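You operate a simulated robot arm through the tools that you are given. There is no shell and no other tool.

The job below is to be done with a simulated robot arm. You get a single attempt, and the scene is never put back.

Task
Blow the dust off the finned block at 200 kPa.
Fine: set the regulator, stand the block on the plate by the blow nozzle, hands clear, press BLOW, put it back. Set down upright: finned block.

It is judged by the outcome, as a careful person would: the job done as asked, and still so three seconds after it is handed in. It fails if anything else is knocked over, pushed out of place, dropped, spilled or broken.

Robot
A 6-joint arm with a two-finger parallel gripper, fixed in place. Base frame: the origin is on the floor under the middle of its stand, x ahead of it, y to its left, z up; the work surface is at about z = 75. Units: cm, degrees, N and s.
With the tool pointing down near the work surface it reaches from about 10 to 60 cm from the base axis. Its first joint turns from -166.0 to 166.0 degrees. Payload 1.57 kg.
The tool frame sits at the grasp point between the pads (the TCP): z along the fingers, y along the line on which they close. The tips reach 3 cm beyond it. Largest opening 11 cm; finger width 2.4, thickness 1.2; the body of the gripper, 4.8 by 11.2 cm, starts 7.8 cm behind the TCP.
Orientation is told as [roll, pitch, yaw] about the base's x, y, z axes, in that order, counted from this pose: with the fingers straight down and closing along the base's y, the tool's x points along the base's -x, its y along +y and its z along -z.

Tools
- The arm moves only by the tool nudge_tool. Its argument "moves" is a list of rows, each a list of 3 entries, a list of its own where there are three numbers: the shift along the base's x, y, z in m, then the turn, a rotation vector about the base's x, y, z in degrees, then the opening, from 0 (shut) to 1 (fully open). In form: [[[tx, ty, tz], [rx, ry, rz], fingers], ...]. A call has 1 to 20 rows; each row is the pose to reach, as a shift and turn from the pose commanded when the call began. Rows are played at 5 a second. More than 5 cm and 8.6 degrees between two rows, or a gripper value outside its range, and nothing of the call is played. Where a pose cannot be reached the arm comes as near as it can. A force on the tool above 40 N (or 10 N above the force at the start of the call, whichever is more), or a blocked arm, ends the call early, and 0.2 s more pass. Each finger travels about 10.8 cm/s and halts on what it meets, pressing with about 33 N; the grip force reading is that of the motor and also rises with nothing between the fingers. The clock runs only during rows and for 0.2 s after the last one: add rows that repeat a pose to give the fingers time. The reply holds the time, the measured pose of the TCP, the force on the tool along the base axes, the opening and the grip force, in the units named above and with some noise, with the torque about the TCP (base axes, N m) and any sound that the robot's microphone picked up.
- Cameras (640 x 400 px; columns grow to the right, rows downward): "scene" is fixed at [21.63, -49.36, 151.15]; the picture's right is [0.93, -0.37, 0.00], its down [-0.19, -0.46, -0.87] and it looks along [0.33, 0.80, -0.50] (base axes); focal length 303 px, centre (320, 200). "wrist" rides on the gripper at [7, 1.6, -14.1] in the tool frame; the picture's right is [-0.23, 0.97, 0.00], its down [-0.86, -0.20, -0.48] and it looks along [-0.47, -0.11, 0.88] (tool axes); focal length 222 px, centre (320, 200).
- get_image(camera): a new picture of that camera. No time passes.
- move_column(by): moves the trunk up (or, below 0, down) by that many cm; the arm rides with it, the base frame stays. It gives what a move gives, with no picture.
- point_at(camera, pixels): for up to 12 pixels [column, row] of the newest picture of that camera ("zoom" is the newest enlarged one), the place [x, y, z] in the base frame of the surface seen there, good to about 0.3 cm, but the place of the scene camera against the robot may be out by one fixed shift of up to 1.8 cm in any direction. No time passes.
- inspect(camera, box): a new picture of the part [left, top, right, bottom] of that camera's present view, enlarged. No time passes.
- close_job(): hands the job in; it is judged then, once.

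Unless the task says otherwise, let go and move clear before handing in.

The tools are called after "Emit:" as name(argument=value, ...) on one line, values as JSON. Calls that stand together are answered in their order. nudge_tool: Moves the arm, as the interface text tells. Its arguments: {"type":"object","properties":{"moves":{"type":"array"}},"required":["moves"]} The other tools are called the same way: move_column (by) moves the trunk up or down; get_image (camera) takes a picture; point_at (camera, pixels) gives the place of the surface under pixels of a picture; inspect (camera, box) takes an enlarged picture of a part of a camera's view; close_job () hands the job in.

At the start:

```text
t: 0.0
ee_pos: [50.81, 4.3, 131.73]
tool_rot: [-0.1, 0.0, 0.0]
ft_force: [0.3, 1.1, 0.6]
moment: [-0.04, 0.02, -0.01]
gripper_width: 11.01
finger_force: 0.1
trunk travel left (down, up): [-37.5, 21.5]
```

scene: 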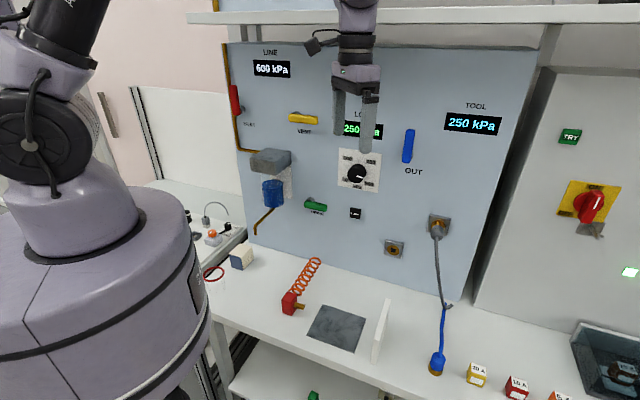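
wrist: 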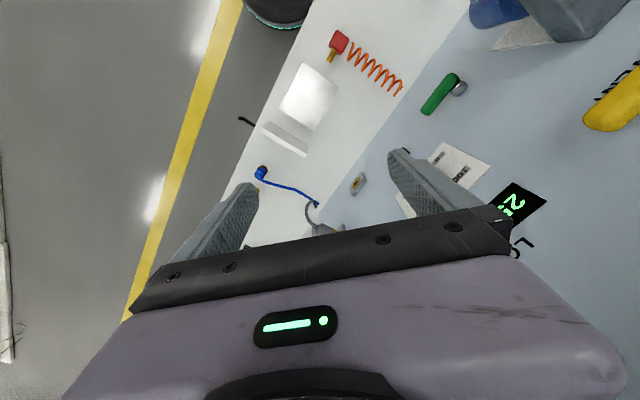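

The scene picture shows a pneumatic panel with LINE 600 kPa, a LOOP/250 kPa display behind the gripper, a dial near (357,173), and TOOL 250 kPa. I'll look closer at several regions before moving.

Emit:
inspect(camera="scene", box=[220, 40, 400, 152])

Emit:
inspect(camera="scene", box=[320, 120, 480, 220])

Emit:
inspect(camera="scene", box=[190, 190, 400, 321])

Emit:
inspect(camera="scene", box=[270, 270, 480, 400])

Emit:
inspect(camera="scene", box=[460, 280, 640, 400])

```text
3.56 times, centred on (310, 96) of scene
```

zoom: 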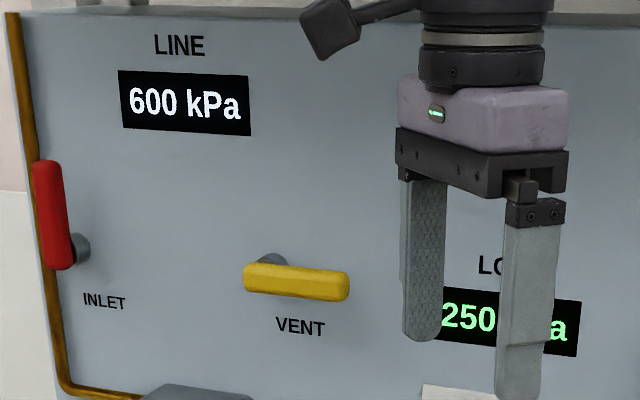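

```text
4.00 times, centred on (400, 170) of scene
```

zoom: 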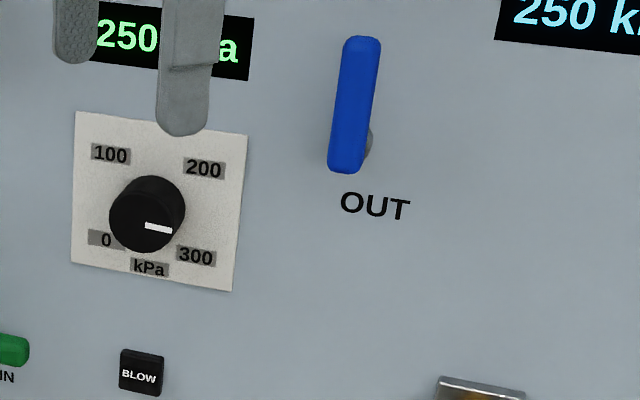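

```text
3.05 times, centred on (295, 256) of scene
```

zoom: 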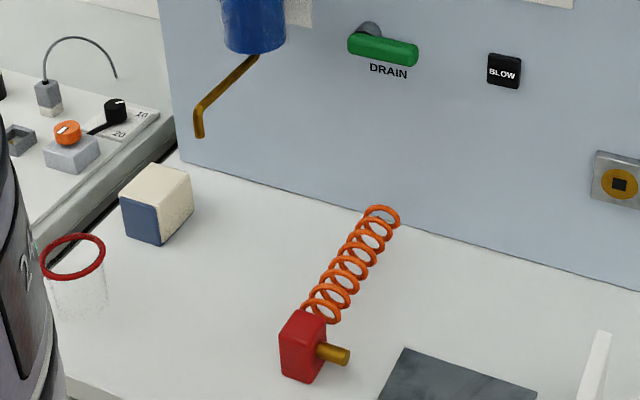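

```text
3.05 times, centred on (375, 335) of scene
```

zoom: 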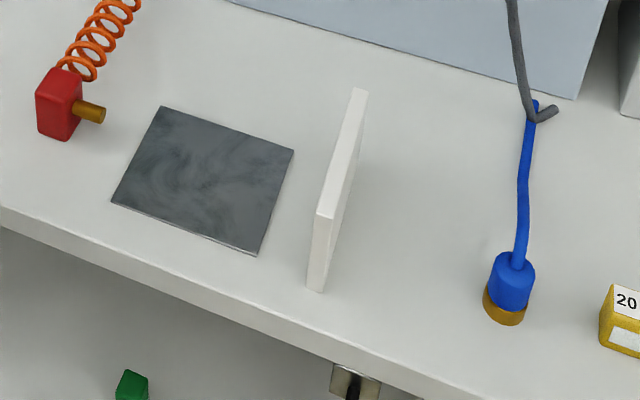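

```text
3.33 times, centred on (550, 340) of scene
```

zoom: 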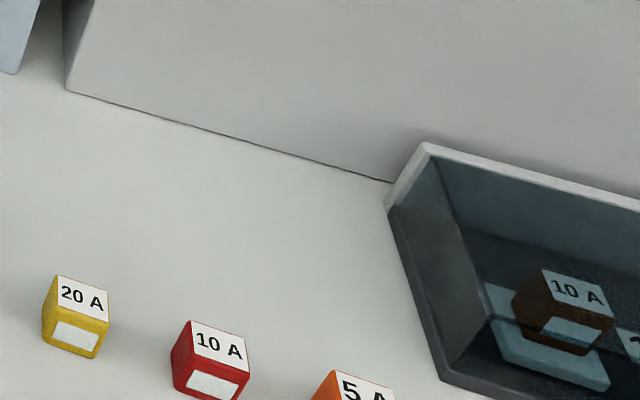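

The panel holds the regulator knob (white pointer towards about 250), the BLOW button at (355,213), and the dark plate at (336,328) with the red nozzle at (290,302). I see no obvious finned block yet; the beige/navy block at (242,257) is the only candidate, so I'll measure places.

Emit:
get_image(camera="scene")

Emit:
point_at(camera="scene", pixels=[[357, 173], [355, 213], [345, 187], [378, 190], [336, 328], [290, 302], [302, 306], [380, 335], [242, 257], [436, 362], [313, 395], [213, 273]])

Emit:
inspect(camera="scene", box=[180, 220, 270, 290])

Emit:
inspect(camera="scene", box=[130, 180, 260, 261])

Emit:
inspect(camera="wrist", box=[220, 0, 460, 150])

```text
taken
```

scene: 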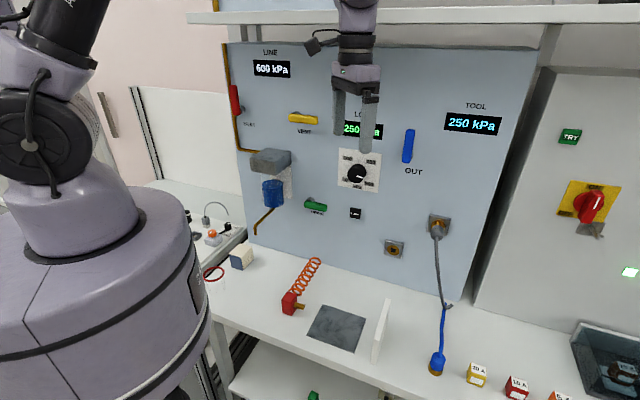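

```text
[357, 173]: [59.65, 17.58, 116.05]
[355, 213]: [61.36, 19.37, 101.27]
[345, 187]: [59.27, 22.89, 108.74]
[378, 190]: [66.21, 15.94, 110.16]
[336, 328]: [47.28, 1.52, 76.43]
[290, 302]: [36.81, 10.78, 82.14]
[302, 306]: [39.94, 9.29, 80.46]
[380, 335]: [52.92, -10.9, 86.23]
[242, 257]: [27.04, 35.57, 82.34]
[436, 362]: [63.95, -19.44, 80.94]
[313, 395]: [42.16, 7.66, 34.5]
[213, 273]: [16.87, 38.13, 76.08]
```

```text
5.71 times, centred on (225, 255) of scene
```

zoom: 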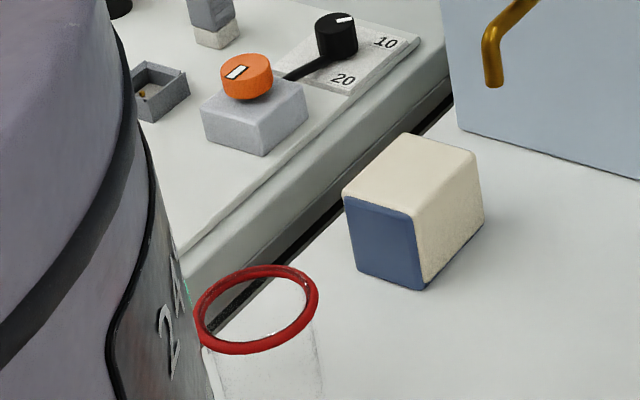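

```text
4.92 times, centred on (195, 220) of scene
```

zoom: 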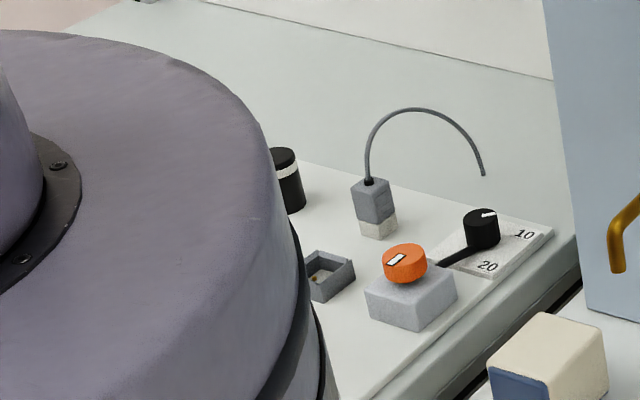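

```text
2.67 times, centred on (340, 75) of wrist
```

zoom: 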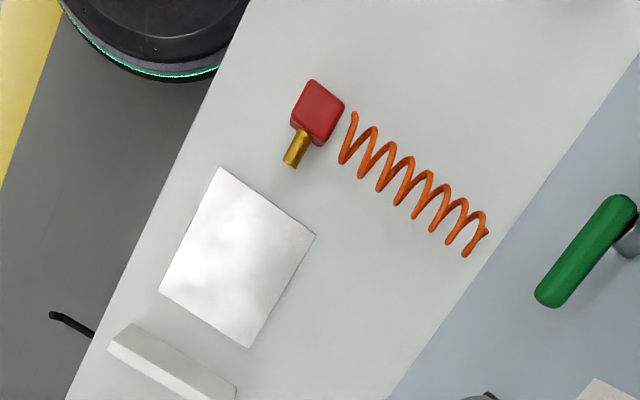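

The knob is at about (59.7,17.6,116), BLOW at about (61.4,19.4,101), plate at about (47,1.5,76) and the block at about (27,35.6,82). I still need to confirm which object is finned, so I'll zoom in further, including the lower shelf.

Emit:
inspect(camera="scene", box=[190, 310, 400, 400])

Emit:
inspect(camera="scene", box=[560, 320, 640, 400])

Emit:
inspect(camera="scene", box=[220, 235, 265, 275])

Emit:
inspect(camera="scene", box=[180, 0, 330, 60])

Emit:
inspect(camera="scene", box=[320, 140, 400, 190])

```text
3.05 times, centred on (295, 355) of scene
```

zoom: 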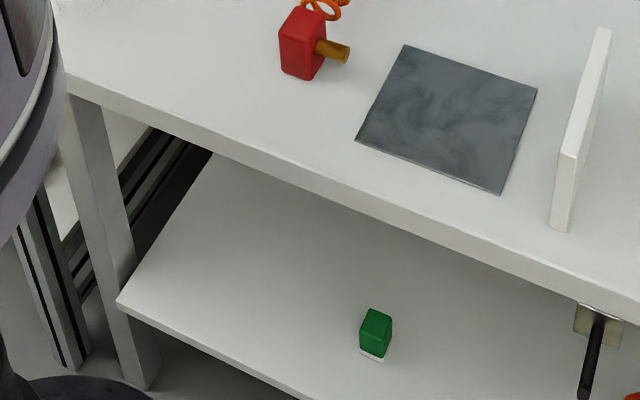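

```text
5.00 times, centred on (600, 360) of scene
```

zoom: 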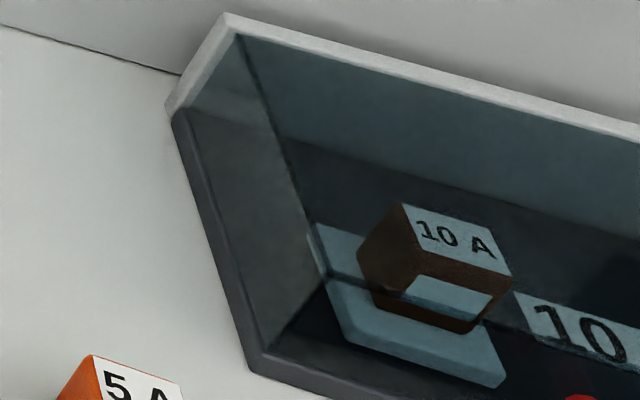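

```text
10.00 times, centred on (242, 255) of scene
```

zoom: 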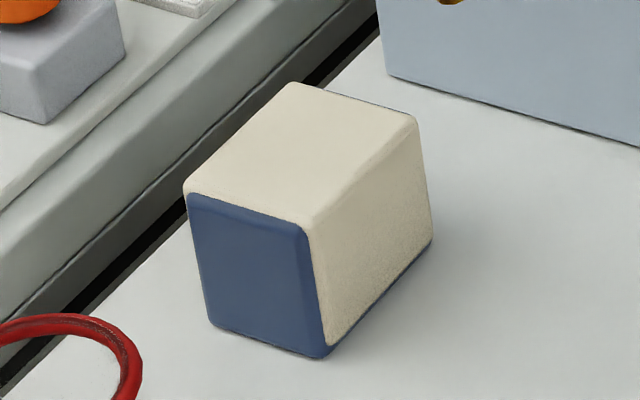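

```text
4.27 times, centred on (255, 30) of scene
```

zoom: 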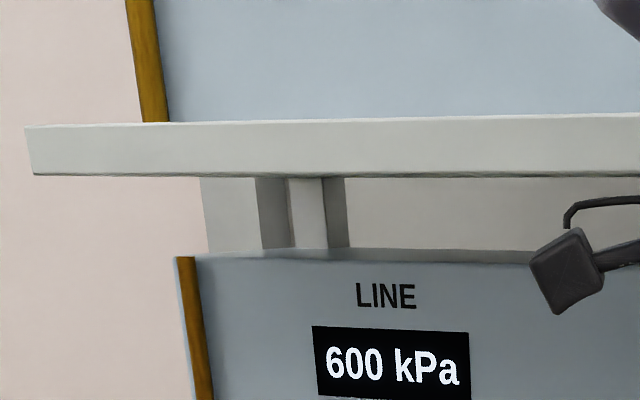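

```text
8.00 times, centred on (360, 165) of scene
```

zoom: 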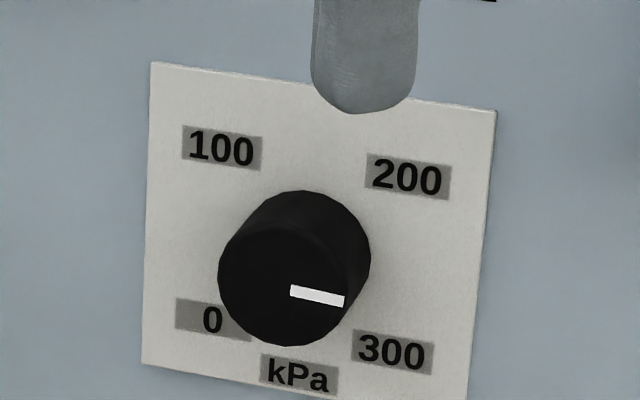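

The block at (242,257) has a navy body and pale, dust-like coating on its top and right sides, so it's likely the finned block. I'll measure its corners, the knob face and the overhead shelf.

Emit:
point_at(camera="scene", pixels=[[229.5, 254.2], [239.3, 244.5], [250.5, 247.5], [241, 256.5], [232, 267], [242, 269.5], [252.3, 258.5], [235, 262], [246, 259], [240, 250], [400, 14], [560, 14]])

Emit:
point_at(camera="zoom", pixels=[[275, 285], [300, 295], [335, 300], [250, 320], [300, 200], [360, 250], [210, 150], [405, 180], [212, 320], [390, 355], [160, 75], [480, 380]])

Emit:
point_at(camera="scene", pixels=[[313, 318], [336, 306], [361, 319], [348, 350], [308, 335], [355, 351], [286, 296], [296, 293], [388, 300], [376, 360], [300, 308], [305, 306]])

```text
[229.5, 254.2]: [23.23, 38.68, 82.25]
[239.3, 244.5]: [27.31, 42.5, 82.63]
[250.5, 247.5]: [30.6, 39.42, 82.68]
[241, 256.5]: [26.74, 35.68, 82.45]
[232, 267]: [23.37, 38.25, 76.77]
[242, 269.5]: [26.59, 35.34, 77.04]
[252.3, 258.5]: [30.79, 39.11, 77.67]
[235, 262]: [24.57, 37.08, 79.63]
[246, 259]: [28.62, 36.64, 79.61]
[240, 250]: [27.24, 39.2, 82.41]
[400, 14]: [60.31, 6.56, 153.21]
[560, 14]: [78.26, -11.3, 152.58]
```

```text
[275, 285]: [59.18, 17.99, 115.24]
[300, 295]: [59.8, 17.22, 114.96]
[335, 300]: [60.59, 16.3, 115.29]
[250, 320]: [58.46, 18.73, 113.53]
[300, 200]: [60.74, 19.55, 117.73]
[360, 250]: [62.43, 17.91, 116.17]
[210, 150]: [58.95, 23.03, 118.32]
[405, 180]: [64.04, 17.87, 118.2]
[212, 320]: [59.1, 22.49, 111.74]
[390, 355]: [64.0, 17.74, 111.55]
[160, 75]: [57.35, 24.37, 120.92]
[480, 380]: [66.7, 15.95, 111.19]
```

```text
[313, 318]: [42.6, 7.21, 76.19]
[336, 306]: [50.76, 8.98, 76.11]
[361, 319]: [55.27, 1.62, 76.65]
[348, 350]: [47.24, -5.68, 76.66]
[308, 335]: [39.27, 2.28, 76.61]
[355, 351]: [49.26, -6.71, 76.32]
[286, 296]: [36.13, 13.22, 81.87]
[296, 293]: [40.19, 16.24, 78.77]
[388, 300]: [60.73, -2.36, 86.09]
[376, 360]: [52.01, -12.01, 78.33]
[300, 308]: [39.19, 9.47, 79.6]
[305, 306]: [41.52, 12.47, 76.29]
```

The block's top corners are near (23.2,38.7), (27.3,42.5), (30.6,39.4) and (26.7,35.7), so it is about 5 x 5 x 6.5 cm and aligned with the bench at 45°. The plate is centred near (47,1.5). I'll move over towards the block, turning 45°, for a wrist camera look.

Emit:
nudge_tool(moves=[[[-0.0244, 0.0204, -0.0205], [0, 0, 3.21], 1], [[-0.0487, 0.0407, -0.041], [0, 0, 6.43], 1], [[-0.0731, 0.0611, -0.0615], [0, 0, 9.64], 1], [[-0.0974, 0.0814, -0.082], [0, 0, 12.86], 1], [[-0.1218, 0.1018, -0.1025], [0, 0, 16.07], 1], [[-0.1461, 0.1221, -0.123], [0, 0, 19.29], 1], [[-0.1705, 0.1425, -0.1435], [0, 0, 22.5], 1], [[-0.1949, 0.1629, -0.164], [0, 0, 25.71], 1], [[-0.2192, 0.1832, -0.1845], [0, 0, 28.93], 1], [[-0.2436, 0.2036, -0.205], [0, 0, 32.14], 1], [[-0.2679, 0.2239, -0.2255], [0, 0, 35.36], 1], [[-0.2923, 0.2443, -0.246], [0, 0, 38.57], 1], [[-0.3166, 0.2646, -0.2665], [0, 0, 41.79], 1], [[-0.341, 0.285, -0.287], [0, 0, 45], 1], [[-0.341, 0.285, -0.287], [0, 0, 45], 1]])

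Emit:
get_image(camera="wrist")

Emit:
get_image(camera="scene")

```text
t: 3.2
ee_pos: [16.64, 32.87, 102.89]
tool_rot: [-0.1, 0.0, 45.0]
ft_force: [-0.3, -0.3, 0.6]
moment: [0.0, -0.02, 0.01]
gripper_width: 10.99
finger_force: 0.0
trunk travel left (down, up): [-37.5, 21.5]
```

```text
taken
```

wrist: 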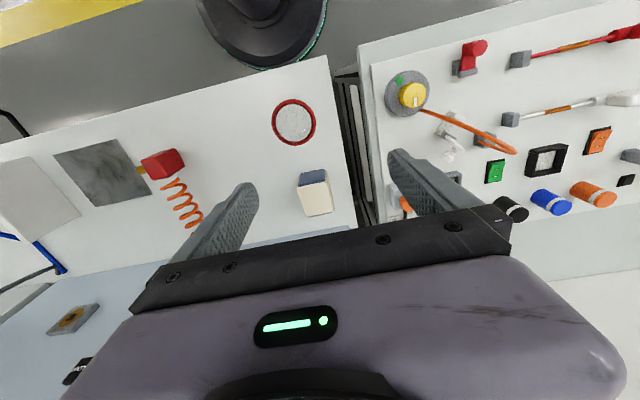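

```text
taken
```

scene: 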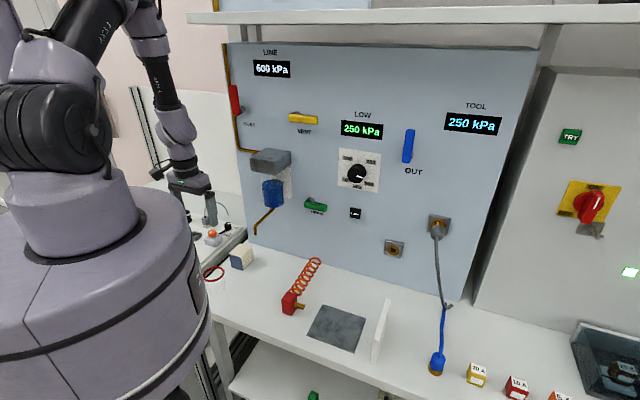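

The wrist view shows the block at (314,192) with a navy face towards the robot and a pale top; the display over the knob reads LOW 250 kPa. I'll zoom in on the block.

Emit:
inspect(camera="wrist", box=[270, 150, 360, 225])

Emit:
point_at(camera="wrist", pixels=[[301, 187], [325, 184], [332, 210], [307, 214], [299, 173], [322, 170], [293, 122], [273, 123], [315, 122], [293, 101], [293, 145], [315, 198]])

Emit:
inspect(camera="wrist", box=[20, 110, 220, 235])

Emit:
point_at(camera="wrist", pixels=[[55, 153], [124, 139], [77, 206], [155, 189], [100, 172], [160, 164], [141, 168], [137, 169], [16, 170], [22, 195], [180, 153], [146, 180]])

```text
5.33 times, centred on (315, 188) of wrist
```

zoom: 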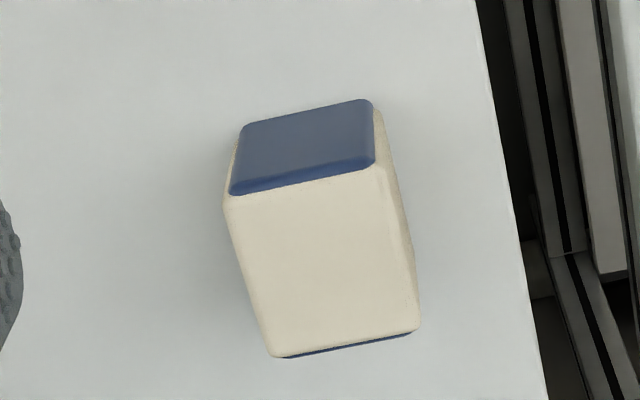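

```text
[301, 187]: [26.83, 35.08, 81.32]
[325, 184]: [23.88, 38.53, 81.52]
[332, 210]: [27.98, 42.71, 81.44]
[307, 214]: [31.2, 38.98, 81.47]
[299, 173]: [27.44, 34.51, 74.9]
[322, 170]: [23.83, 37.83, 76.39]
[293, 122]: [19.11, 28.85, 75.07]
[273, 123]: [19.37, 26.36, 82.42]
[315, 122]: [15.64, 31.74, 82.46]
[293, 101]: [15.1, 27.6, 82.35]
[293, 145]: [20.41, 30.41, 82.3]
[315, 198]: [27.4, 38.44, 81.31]
```

```text
3.20 times, centred on (120, 172) of wrist
```

zoom: 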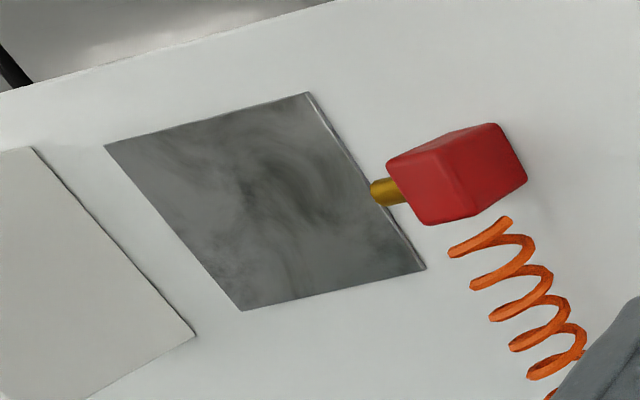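

```text
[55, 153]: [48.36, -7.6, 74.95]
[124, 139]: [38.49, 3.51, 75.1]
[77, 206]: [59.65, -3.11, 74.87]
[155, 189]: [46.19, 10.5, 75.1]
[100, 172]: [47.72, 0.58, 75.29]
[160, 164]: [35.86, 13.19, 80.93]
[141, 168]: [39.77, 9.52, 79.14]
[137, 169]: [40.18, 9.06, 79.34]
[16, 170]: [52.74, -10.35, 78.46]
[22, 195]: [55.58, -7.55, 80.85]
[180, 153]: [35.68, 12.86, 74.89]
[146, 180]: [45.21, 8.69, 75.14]
```

The wrist gives the block's top corners at about (26.8,35.1), (23.9,38.5), (28,42.7), (31.2,39) with z 81.4, so the scene camera is shifted by about (0.45,-0.2,-1.1). The plate centre is near (47.3,1.4), with the nozzle blowing along the bench. I'll set the regulator first, so I'm moving to about 10 cm in front of the knob with the tool horizontal and facing the panel.

Emit:
nudge_tool(moves=[[[0.0225, -0.0139, 0.007], [3.98, -3.98, 0], 0.8], [[0.045, -0.0277, 0.014], [7.96, -7.96, 0], 0.65], [[0.0674, -0.0416, 0.021], [11.93, -11.93, 0], 0.65], [[0.0899, -0.0554, 0.028], [15.91, -15.91, 0], 0.65], [[0.1124, -0.0693, 0.035], [19.89, -19.89, 0], 0.65], [[0.1349, -0.0831, 0.042], [23.87, -23.87, 0], 0.65], [[0.1573, -0.097, 0.049], [27.84, -27.84, 0], 0.65], [[0.1798, -0.1109, 0.056], [31.82, -31.82, 0], 0.65], [[0.2023, -0.1247, 0.063], [35.8, -35.8, 0], 0.65], [[0.2248, -0.1386, 0.07], [39.78, -39.78, 0], 0.65], [[0.2472, -0.1524, 0.077], [43.75, -43.75, 0], 0.65], [[0.2697, -0.1663, 0.084], [47.73, -47.73, 0], 0.65], [[0.2922, -0.1801, 0.091], [51.71, -51.71, 0], 0.65], [[0.3147, -0.194, 0.098], [55.69, -55.69, 0], 0.65], [[0.3371, -0.2078, 0.105], [59.66, -59.66, 0], 0.65], [[0.3596, -0.2217, 0.112], [63.64, -63.64, 0], 0.65], [[0.3596, -0.2217, 0.112], [63.64, -63.64, 0], 0.65]])

Emit:
get_image(camera="wrist")

Emit:
get_image(camera="scene")

```text
t: 6.5
ee_pos: [16.13, 37.02, 112.57]
tool_rot: [114.1, -67.5, -72.5]
ft_force: [0.9, -0.7, 0.4]
moment: [-0.04, 0.01, 0.03]
gripper_width: 7.14
finger_force: 0.1
out of reach, approached as far as the arm can: row 1, 2, 3, 4, 5, 6, 7, 8, 9, 10, 11, 12, 13, 14, 15, 16
trunk travel left (down, up): [-37.5, 21.5]
stopped in row 16: the arm was blocked; the commanded pose is now the measured one
```

```text
taken
```

wrist: 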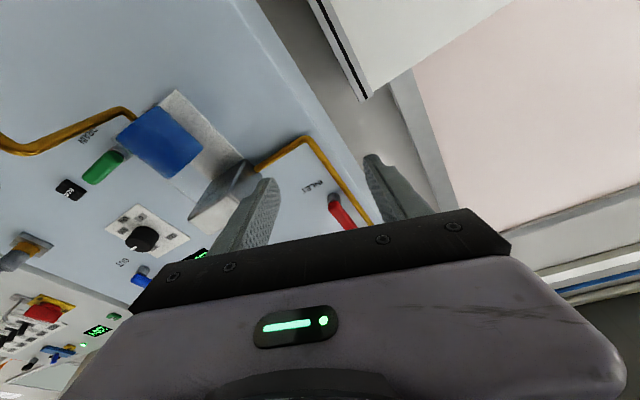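

```text
taken
```

scene: 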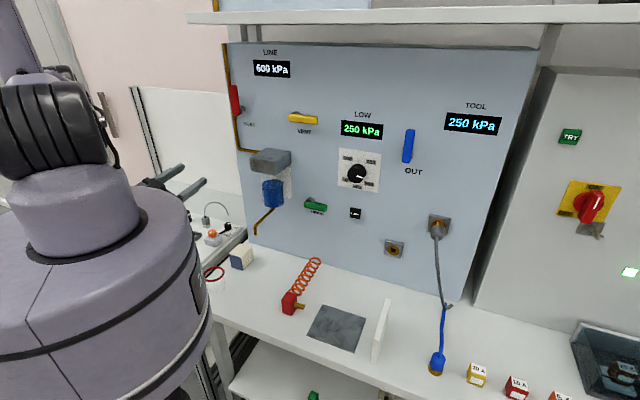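

The arm stayed near (16,37,112.6) with the tool roughly horizontal and reported that it was blocked and out of reach, so the arm folded badly close in. I'll measure where its joints are (scene pixels around (40,145), (60,80) and (165,185)) before choosing a better path.

Emit:
point_at(camera="scene", pixels=[[80, 200], [30, 140], [70, 110], [60, 70], [30, 30], [150, 185], [195, 185], [160, 245], [120, 180], [185, 170], [100, 140], [20, 320]])

Emit:
inspect(camera="scene", box=[0, 0, 230, 250])

```text
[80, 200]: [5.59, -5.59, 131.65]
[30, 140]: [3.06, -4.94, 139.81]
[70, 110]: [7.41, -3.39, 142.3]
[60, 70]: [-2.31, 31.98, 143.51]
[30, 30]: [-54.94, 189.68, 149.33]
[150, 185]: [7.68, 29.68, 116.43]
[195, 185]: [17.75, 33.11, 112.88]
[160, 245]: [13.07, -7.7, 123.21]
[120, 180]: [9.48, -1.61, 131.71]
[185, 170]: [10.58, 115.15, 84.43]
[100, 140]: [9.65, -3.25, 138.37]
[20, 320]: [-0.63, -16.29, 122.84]
```

```text
1.60 times, centred on (115, 125) of scene
```

zoom: 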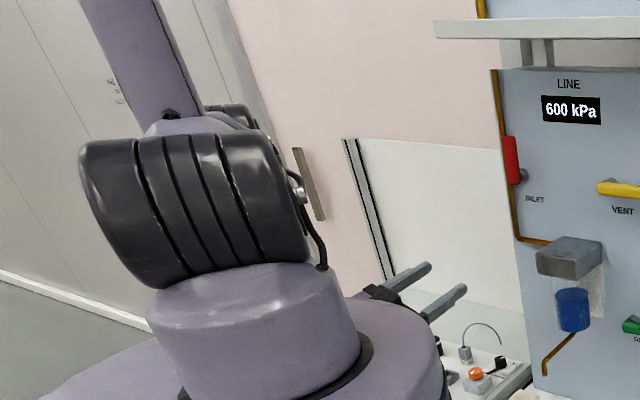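

The shoulder is at about z 138 and the trunk, about 16 cm in radius, blocked the horizontal tool at this small radius; the path also passed through a wrist singularity. I'll unwind to tool-down while moving slightly outward and up, then redo the turn closer to the panel.

Emit:
nudge_tool(moves=[[[0.0056, -0.0025, 0.0059], [-4.96, 3.76, 1.19], 0.65], [[0.0111, -0.005, 0.0118], [-9.92, 7.52, 2.38], 0.65], [[0.0167, -0.0075, 0.0176], [-14.89, 11.29, 3.56], 0.65], [[0.0223, -0.01, 0.0235], [-19.85, 15.05, 4.75], 0.65], [[0.0278, -0.0125, 0.0294], [-24.81, 18.81, 5.94], 0.65], [[0.0334, -0.015, 0.0353], [-29.78, 22.58, 7.13], 0.65], [[0.0389, -0.0175, 0.0411], [-34.74, 26.34, 8.31], 0.65], [[0.0445, -0.02, 0.047], [-39.7, 30.1, 9.5], 0.65], [[0.0501, -0.0225, 0.0529], [-44.66, 33.86, 10.69], 0.65], [[0.0556, -0.025, 0.0588], [-49.63, 37.63, 11.88], 0.65], [[0.0612, -0.0275, 0.0646], [-54.59, 41.39, 13.06], 0.65], [[0.0668, -0.03, 0.0705], [-59.55, 45.15, 14.25], 0.65], [[0.0723, -0.0325, 0.0764], [-64.51, 48.91, 15.44], 0.65], [[0.0779, -0.035, 0.0823], [-69.48, 52.68, 16.63], 0.65], [[0.0834, -0.0375, 0.0881], [-74.44, 56.44, 17.81], 0.65], [[0.089, -0.04, 0.094], [-79.4, 60.2, 19.0], 0.65], [[0.089, -0.04, 0.094], [-79.4, 60.2, 19.0], 0.65]])

Emit:
get_image(camera="scene")

```text
t: 10.1
ee_pos: [24.93, 32.98, 121.89]
tool_rot: [0.0, 0.1, 45.4]
ft_force: [0.6, 0.5, 0.5]
moment: [0.0, -0.01, 0.02]
gripper_width: 7.14
finger_force: 0.1
out of reach, approached as far as the arm can: row 1, 2, 3, 4, 5, 6, 7, 8, 9, 10, 13, 14
trunk travel left (down, up): [-37.5, 21.5]
```

```text
taken
```

scene: 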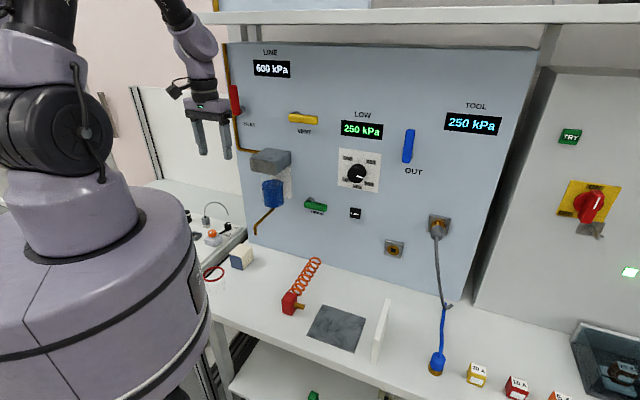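

The tool is pointing down again at (24.9,33,121.9) and nothing was disturbed. I'll move parallel to the panel to about (46,4,122), staying tool-down at yaw 45.

Emit:
nudge_tool(moves=[[[0.021, -0.029, 0.0], [0, 0, 0], 0.65], [[0.042, -0.058, 0.0], [0, 0, 0], 0.65], [[0.063, -0.087, 0.0], [0, 0, 0], 0.65], [[0.084, -0.116, 0.0], [0, 0, 0], 0.65], [[0.105, -0.145, 0.0], [0, 0, 0], 0.65], [[0.126, -0.174, 0.0], [0, 0, 0], 0.65], [[0.147, -0.203, 0.0], [0, 0, 0], 0.65], [[0.168, -0.232, 0.0], [0, 0, 0], 0.65], [[0.189, -0.261, 0.0], [0, 0, 0], 0.65], [[0.21, -0.29, 0.0], [0, 0, 0], 0.65], [[0.21, -0.29, 0.0], [0, 0, 0], 0.65]])

Emit:
get_image(camera="wrist")

```text
t: 12.5
ee_pos: [45.85, 4.04, 122.02]
tool_rot: [0.1, 0.0, 45.4]
ft_force: [-0.7, -0.1, -0.2]
moment: [-0.01, 0.01, -0.01]
gripper_width: 7.15
finger_force: 0.0
trunk travel left (down, up): [-37.5, 21.5]
```

```text
taken
```

wrist: 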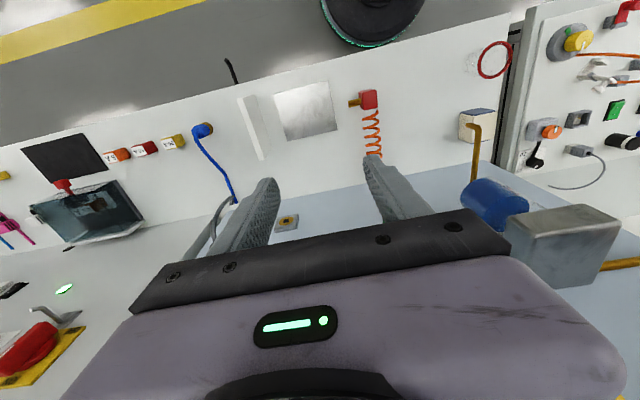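

At (45.9,4,122) with clear space around me. Now I turn the tool to horizontal, facing the panel, while moving to about 10 cm in front of the knob.

Emit:
nudge_tool(moves=[[[0.0045, 0.0044, -0.0053], [4.24, -4.24, 0], 0.65], [[0.009, 0.0089, -0.0105], [8.49, -8.49, 0], 0.65], [[0.0135, 0.0133, -0.0158], [12.73, -12.73, 0], 0.65], [[0.018, 0.0178, -0.0211], [16.97, -16.97, 0], 0.65], [[0.0225, 0.0222, -0.0263], [21.21, -21.21, 0], 0.65], [[0.027, 0.0266, -0.0316], [25.46, -25.46, 0], 0.65], [[0.0315, 0.0311, -0.0369], [29.7, -29.7, 0], 0.65], [[0.036, 0.0355, -0.0421], [33.94, -33.94, 0], 0.65], [[0.0405, 0.04, -0.0474], [38.18, -38.18, 0], 0.65], [[0.045, 0.0444, -0.0527], [42.43, -42.43, 0], 0.65], [[0.0495, 0.0488, -0.0579], [46.67, -46.67, 0], 0.65], [[0.054, 0.0533, -0.0632], [50.91, -50.91, 0], 0.65], [[0.0585, 0.0577, -0.0685], [55.15, -55.15, 0], 0.65], [[0.063, 0.0622, -0.0737], [59.4, -59.4, 0], 0.65], [[0.0675, 0.0666, -0.079], [63.64, -63.64, 0], 0.65], [[0.0675, 0.0666, -0.079], [63.64, -63.64, 0], 0.65], [[0.0675, 0.0666, -0.079], [63.64, -63.64, 0], 0.65]])

Emit:
get_image(camera="wrist")

Emit:
get_image(camera="scene")

```text
t: 15.4
ee_pos: [65.01, 7.18, 123.5]
tool_rot: [11.1, -75.1, 35.8]
ft_force: [0.6, 0.2, -0.1]
moment: [0.01, 0.03, -0.02]
gripper_width: 7.14
finger_force: 0.0
out of reach, approached as far as the arm can: row 8, 9, 10, 11, 12, 13, 14
trunk travel left (down, up): [-37.5, 21.5]
stopped in row 14: the force on the tool passed its limit at 61 N (the readings are from after the stop); the commanded pose is now the measured one
```

```text
taken
```

wrist: 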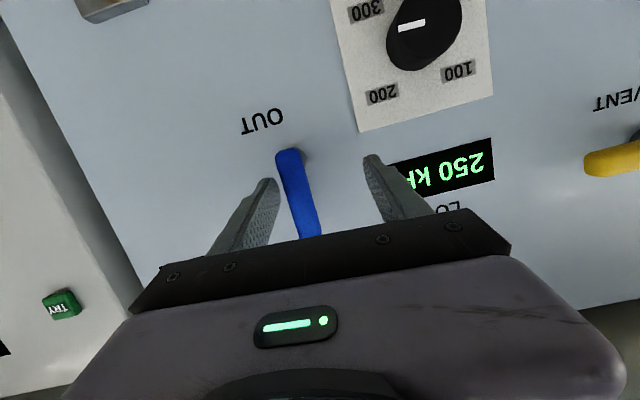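

```text
taken
```

scene: 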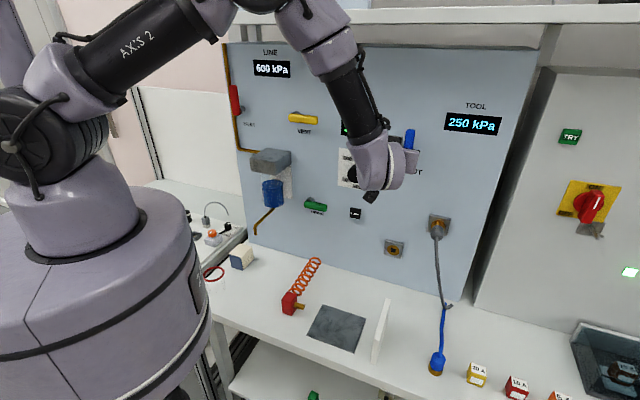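

The call stopped with 61 N on the tool at (65,7.2,123.5): the arm strayed from the path because the elbow-high posture can't hold a horizontal tool here. The blue OUT handle at wrist pixels (285,150)-(320,240) now sits between my fingers, so I'll check its state and clearance before backing off.

Emit:
inspect(camera="wrist", box=[190, 90, 440, 246])

Emit:
point_at(camera="wrist", pixels=[[288, 155], [298, 190], [308, 225], [316, 236], [268, 185], [372, 165], [330, 190], [410, 28], [365, 90], [470, 180], [180, 150], [265, 125]])

Emit:
inspect(camera="scene", box=[320, 100, 480, 220])

```text
2.56 times, centred on (315, 168) of wrist
```

zoom: 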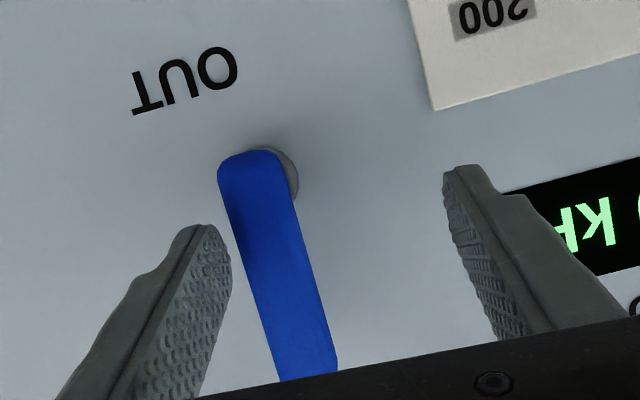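

```text
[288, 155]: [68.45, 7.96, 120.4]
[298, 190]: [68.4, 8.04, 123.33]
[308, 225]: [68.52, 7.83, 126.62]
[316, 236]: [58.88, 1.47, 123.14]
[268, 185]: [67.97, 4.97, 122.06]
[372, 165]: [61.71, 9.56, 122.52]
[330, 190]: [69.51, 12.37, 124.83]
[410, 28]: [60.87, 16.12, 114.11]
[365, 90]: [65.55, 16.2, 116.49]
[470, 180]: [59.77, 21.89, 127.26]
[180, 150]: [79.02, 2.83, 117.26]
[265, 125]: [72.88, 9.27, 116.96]
```

```text
3.33 times, centred on (400, 160) of scene
```

zoom: 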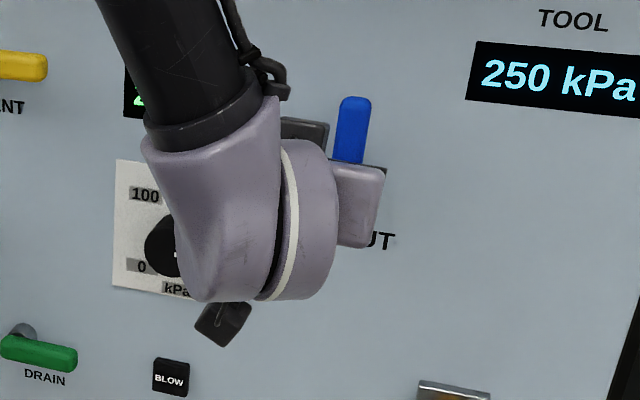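

The OUT handle is still vertical at about (68.5,8,120–127) and TOOL still reads 250 kPa, so nothing was moved. I'll retreat straight away from the panel while tipping the tool back down.

Emit:
nudge_tool(moves=[[[-0.01, -0.01, 0.0], [-3.0, 3.0, 0], 0.65], [[-0.024, -0.024, 0.002], [-7.2, 7.2, 0], 0.65], [[-0.038, -0.038, 0.005], [-11.4, 11.4, 0], 0.65], [[-0.052, -0.052, 0.008], [-15.6, 15.6, 0], 0.65], [[-0.066, -0.066, 0.011], [-19.8, 19.8, 0], 0.65], [[-0.08, -0.08, 0.014], [-24.0, 24.0, 0], 0.65], [[-0.094, -0.094, 0.017], [-28.2, 28.2, 0], 0.65], [[-0.108, -0.108, 0.02], [-32.4, 32.4, 0], 0.65], [[-0.112, -0.112, 0.02], [-36.6, 36.6, 0], 0.65], [[-0.112, -0.112, 0.02], [-36.6, 36.6, 0], 0.65]])

Emit:
get_image(camera="wrist")

Emit:
get_image(camera="scene")

```text
t: 17.6
ee_pos: [53.43, -3.9, 125.51]
tool_rot: [3.2, -23.6, 42.5]
ft_force: [0.1, 0.5, 0.4]
moment: [0.02, 0.0, 0.0]
gripper_width: 7.17
finger_force: 0.1
trunk travel left (down, up): [-37.5, 21.5]
```

```text
taken
```

wrist: 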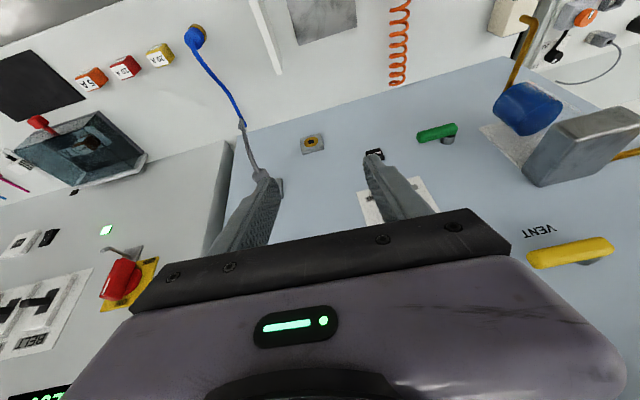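

```text
taken
```

scene: 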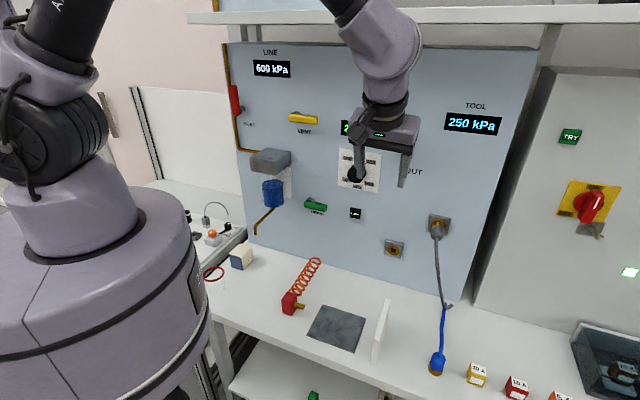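

Now clear of the panel at (53.4,-3.9,125.5) with the handle and readings unchanged. I'll go back to tool-down at about (46,4,133), then lower the trunk so the forearm isn't so steep when the tool is horizontal.

Emit:
nudge_tool(moves=[[[-0.0123, 0.0132, 0.0125], [-3.1, 2.47, 0.3], 0.65], [[-0.0247, 0.0263, 0.025], [-6.2, 4.93, 0.6], 0.65], [[-0.037, 0.0395, 0.0375], [-9.3, 7.4, 0.9], 0.65], [[-0.0493, 0.0527, 0.05], [-12.4, 9.87, 1.2], 0.65], [[-0.0617, 0.0658, 0.0625], [-15.5, 12.33, 1.5], 0.65], [[-0.074, 0.079, 0.075], [-18.6, 14.8, 1.8], 0.65], [[-0.074, 0.079, 0.075], [-18.6, 14.8, 1.8], 0.65]])

Emit:
move_column(by=-30)

Emit:
get_image(camera="scene")

```text
t: 19.2
ee_pos: [46.05, 4.04, 133.08]
tool_rot: [0.0, 0.0, 45.0]
ft_force: [0.1, -0.5, -0.1]
moment: [0.0, -0.03, 0.0]
gripper_width: 7.16
finger_force: 0.2
trunk travel left (down, up): [-37.5, 21.5]
```

```text
t: 22.2
ee_pos: [46.16, 4.04, 103.08]
tool_rot: [-0.1, 0.0, 44.9]
ft_force: [0.4, -0.5, -0.9]
moment: [0.0, -0.03, -0.01]
gripper_width: 7.16
finger_force: 0.0
trunk travel left (down, up): [-7.5, 51.5]
```

```text
taken
```

scene: 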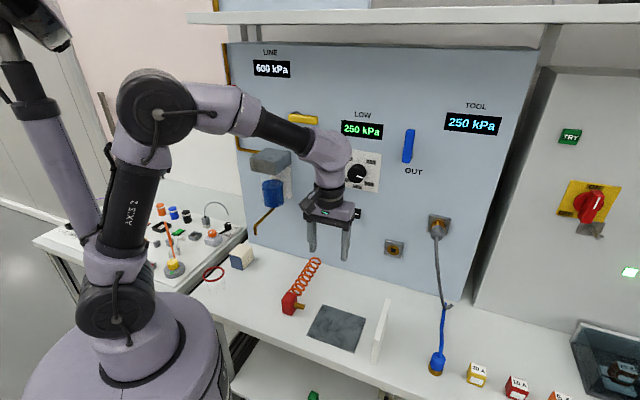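

The lowered posture looks good: elbow at (155,110) and a nearly horizontal forearm to the wrist at (330,150). I'll turn the tool towards the panel in two stages, staying about 15 cm back, and check after each.

Emit:
nudge_tool(moves=[[[0.002, 0.002, 0.008], [4.24, -4.24, 0], 0.65], [[0.004, 0.004, 0.016], [8.49, -8.49, 0], 0.65], [[0.006, 0.006, 0.024], [12.73, -12.73, 0], 0.65], [[0.008, 0.008, 0.032], [16.97, -16.97, 0], 0.65], [[0.01, 0.01, 0.04], [21.21, -21.21, 0], 0.65], [[0.012, 0.012, 0.048], [25.46, -25.46, 0], 0.65], [[0.014, 0.014, 0.056], [29.7, -29.7, 0], 0.65], [[0.014, 0.014, 0.056], [29.7, -29.7, 0], 0.65]])

Emit:
get_image(camera="scene")

```text
t: 24.0
ee_pos: [47.35, 5.45, 108.36]
tool_rot: [0.3, -41.9, 44.6]
ft_force: [0.8, 0.7, -0.7]
moment: [0.01, 0.02, -0.01]
gripper_width: 7.16
finger_force: 0.0
trunk travel left (down, up): [-7.5, 51.5]
```

```text
taken
```

scene: 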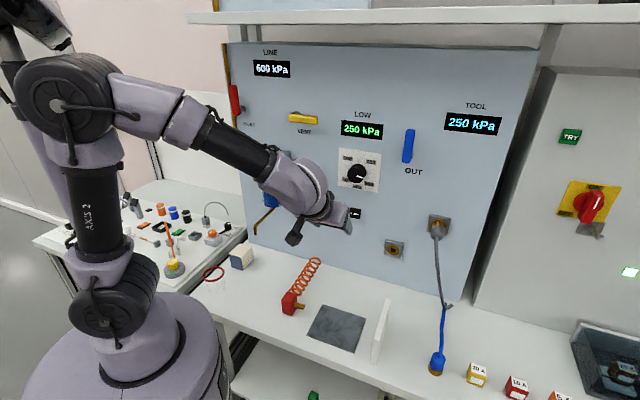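

The motion tracked well this time (tilt 42°, at (47.4,5.5,108.4)). Continuing the turn to horizontal.

Emit:
nudge_tool(moves=[[[0.002, 0.002, 0.007], [4.25, -4.25, 0], 0.65], [[0.004, 0.004, 0.014], [8.5, -8.5, 0], 0.65], [[0.006, 0.006, 0.021], [12.75, -12.75, 0], 0.65], [[0.008, 0.008, 0.028], [17.0, -17.0, 0], 0.65], [[0.01, 0.01, 0.035], [21.25, -21.25, 0], 0.65], [[0.012, 0.012, 0.042], [25.5, -25.5, 0], 0.65], [[0.014, 0.014, 0.05], [29.75, -29.75, 0], 0.65], [[0.016, 0.016, 0.057], [34.0, -34.0, 0], 0.65], [[0.016, 0.016, 0.057], [34.0, -34.0, 0], 0.65]])

Emit:
get_image(camera="scene")

Emit:
get_image(camera="wrist")

```text
t: 26.0
ee_pos: [50.15, 6.87, 117.86]
tool_rot: [73.8, -89.8, -28.9]
ft_force: [-1.7, -0.2, -0.4]
moment: [0.04, -0.01, -0.02]
gripper_width: 7.15
finger_force: 0.0
out of reach, approached as far as the arm can: row 7, 8, 9
trunk travel left (down, up): [-7.5, 51.5]
```

```text
taken
```

scene: 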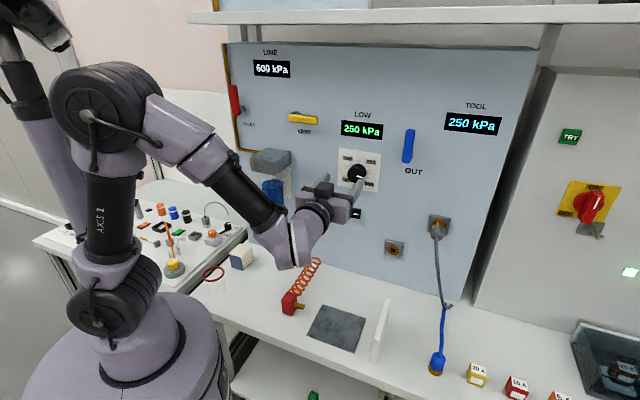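

```text
taken
```

wrist: 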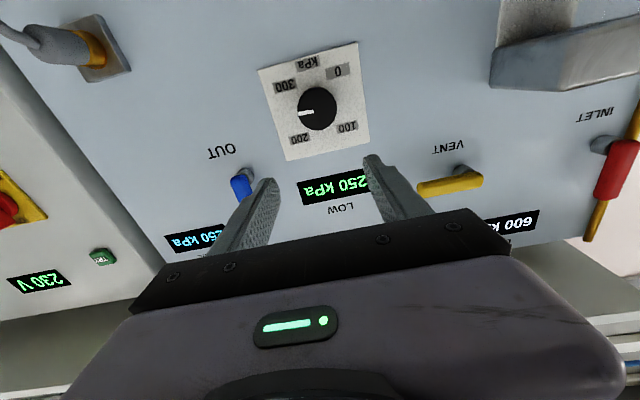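

The tool is now level and facing the panel at (50.2,6.9,117.9), about 4 cm higher than asked because of a reach limit. The knob's pointer still reads 250 (wrist pixel (305,113)). Lowering the trunk another 7 cm gives more room, then I'll measure the knob.

Emit:
move_column(by=-7)

Emit:
get_image(camera="wrist")

Emit:
get_image(camera="scene")

```text
t: 27.1
ee_pos: [50.12, 6.99, 110.83]
tool_rot: [56.0, -89.8, -11.0]
ft_force: [-0.1, -0.2, 0.0]
moment: [0.01, -0.02, 0.0]
gripper_width: 7.15
finger_force: 0.0
trunk travel left (down, up): [-0.5, 58.5]
```

```text
taken
```

wrist: 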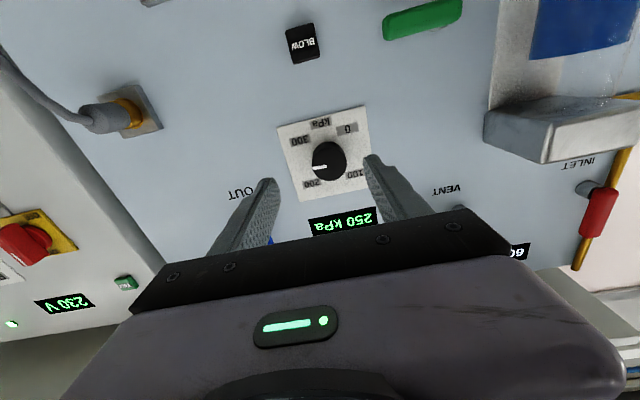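

```text
taken
```

scene: 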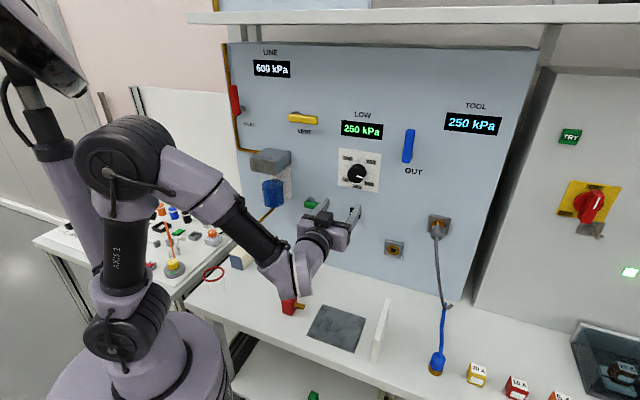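

Now both the knob at wrist pixel (329,160) and BLOW at (302,43) are visible. I'll measure them with the wrist camera.

Emit:
point_at(camera="wrist", pixels=[[329, 160], [318, 166], [325, 147], [338, 172], [318, 176], [283, 128], [365, 108], [372, 175], [303, 198], [302, 43], [295, 35], [312, 50]])

Emit:
inspect(camera="wrist", box=[270, 100, 390, 220])

Emit:
inspect(camera="scene", box=[240, 180, 380, 270])

```text
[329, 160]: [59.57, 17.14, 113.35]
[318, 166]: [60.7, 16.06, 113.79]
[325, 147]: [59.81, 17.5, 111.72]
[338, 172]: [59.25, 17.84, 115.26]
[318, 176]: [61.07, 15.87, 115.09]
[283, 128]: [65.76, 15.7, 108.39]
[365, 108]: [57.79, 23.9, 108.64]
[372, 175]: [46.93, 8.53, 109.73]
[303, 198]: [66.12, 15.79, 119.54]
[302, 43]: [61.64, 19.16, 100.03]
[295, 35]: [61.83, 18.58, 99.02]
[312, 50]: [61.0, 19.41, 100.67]
```

```text
3.33 times, centred on (330, 160) of wrist
```

zoom: 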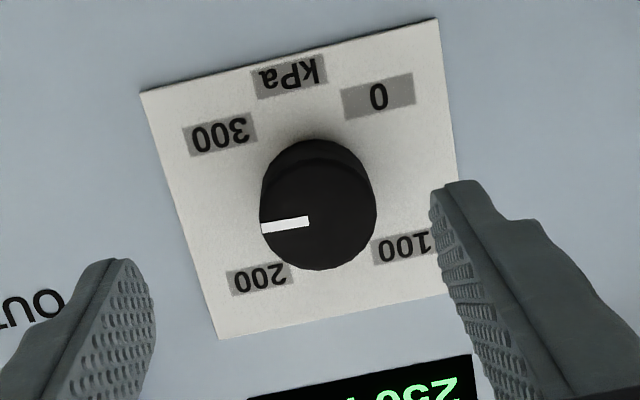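

```text
4.44 times, centred on (310, 225) of scene
```

zoom: 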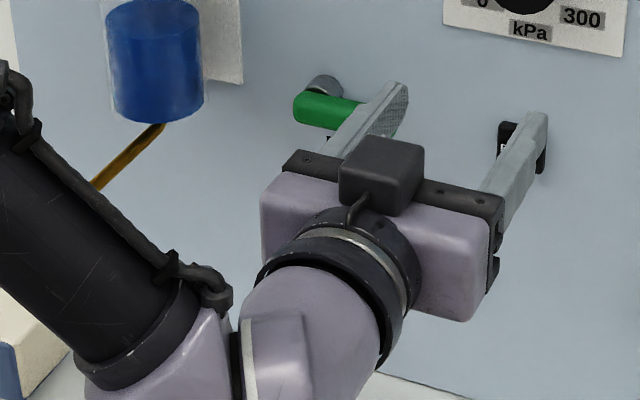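

The knob's front centre is at about (59.6,17.2,114) with its face 3.4 cm off the panel, and BLOW is at about (61.6,19.2,100). First I line up with the knob axis and move forward part way.

Emit:
nudge_tool(moves=[[[-0.002, 0.002, 0.016], [0, 0, 0], 0.65], [[-0.0046, 0.0046, 0.0317], [0, 0, 0], 0.65], [[0.0054, 0.0146, 0.0317], [0, 0, 0], 0.65], [[0.0154, 0.0246, 0.0317], [0, 0, 0], 0.65], [[0.0254, 0.0346, 0.0317], [0, 0, 0], 0.65], [[0.0354, 0.0446, 0.0317], [0, 0, 0], 0.65], [[0.0354, 0.0446, 0.0317], [0, 0, 0], 0.65]])

Emit:
get_image(camera="wrist")

Emit:
get_image(camera="scene")

```text
t: 28.7
ee_pos: [53.88, 11.45, 113.98]
tool_rot: [57.2, -89.7, -12.3]
ft_force: [-0.4, 0.1, 0.3]
moment: [0.02, 0.0, -0.01]
gripper_width: 7.13
finger_force: 0.0
trunk travel left (down, up): [-0.5, 58.5]
```

```text
taken
```

wrist: 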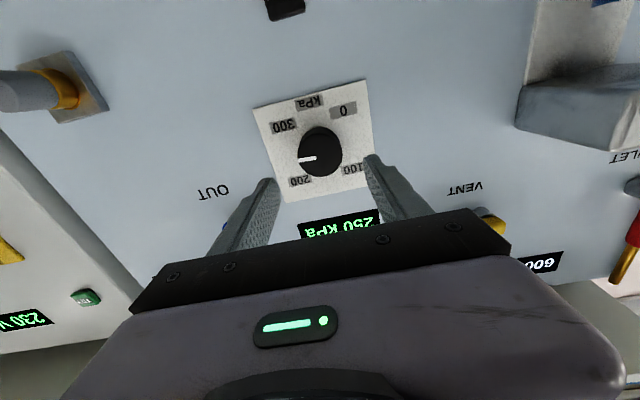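

```text
taken
```

scene: 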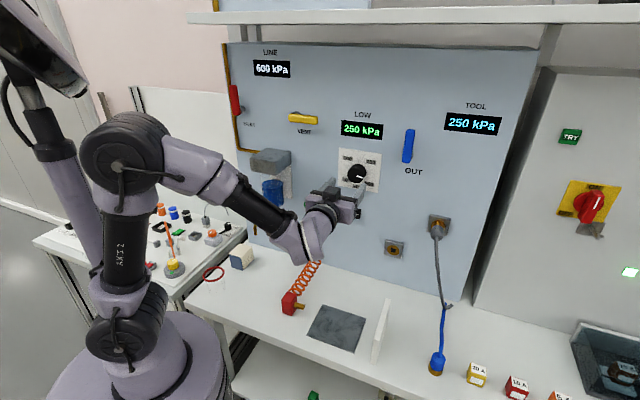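

Tracking well at (53.9,11.5,114). I'll re-measure the knob from this closer view.

Emit:
inspect(camera="wrist", box=[250, 75, 390, 215])

Emit:
point_at(camera="wrist", pixels=[[321, 157], [310, 158], [321, 147], [321, 170], [332, 157], [302, 165], [338, 145], [260, 110], [363, 83], [375, 185], [287, 201], [321, 131]])

```text
2.86 times, centred on (320, 145) of wrist
```

zoom: 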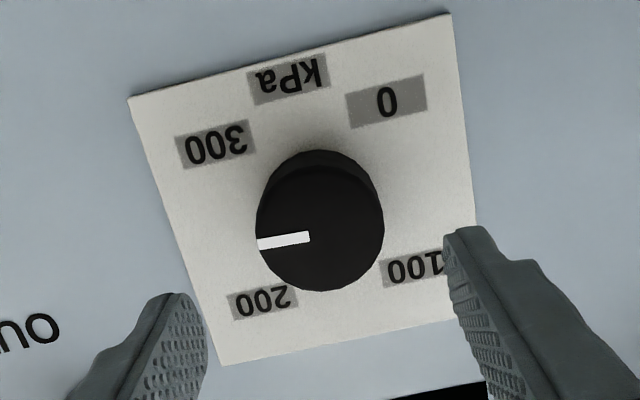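

```text
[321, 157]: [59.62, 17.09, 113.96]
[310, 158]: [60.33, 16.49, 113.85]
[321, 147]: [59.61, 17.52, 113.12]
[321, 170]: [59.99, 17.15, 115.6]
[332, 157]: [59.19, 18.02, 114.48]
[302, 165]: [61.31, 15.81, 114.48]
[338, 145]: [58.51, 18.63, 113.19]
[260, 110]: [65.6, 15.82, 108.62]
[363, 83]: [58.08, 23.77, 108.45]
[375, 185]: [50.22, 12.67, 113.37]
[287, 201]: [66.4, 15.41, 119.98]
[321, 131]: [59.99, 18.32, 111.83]
```

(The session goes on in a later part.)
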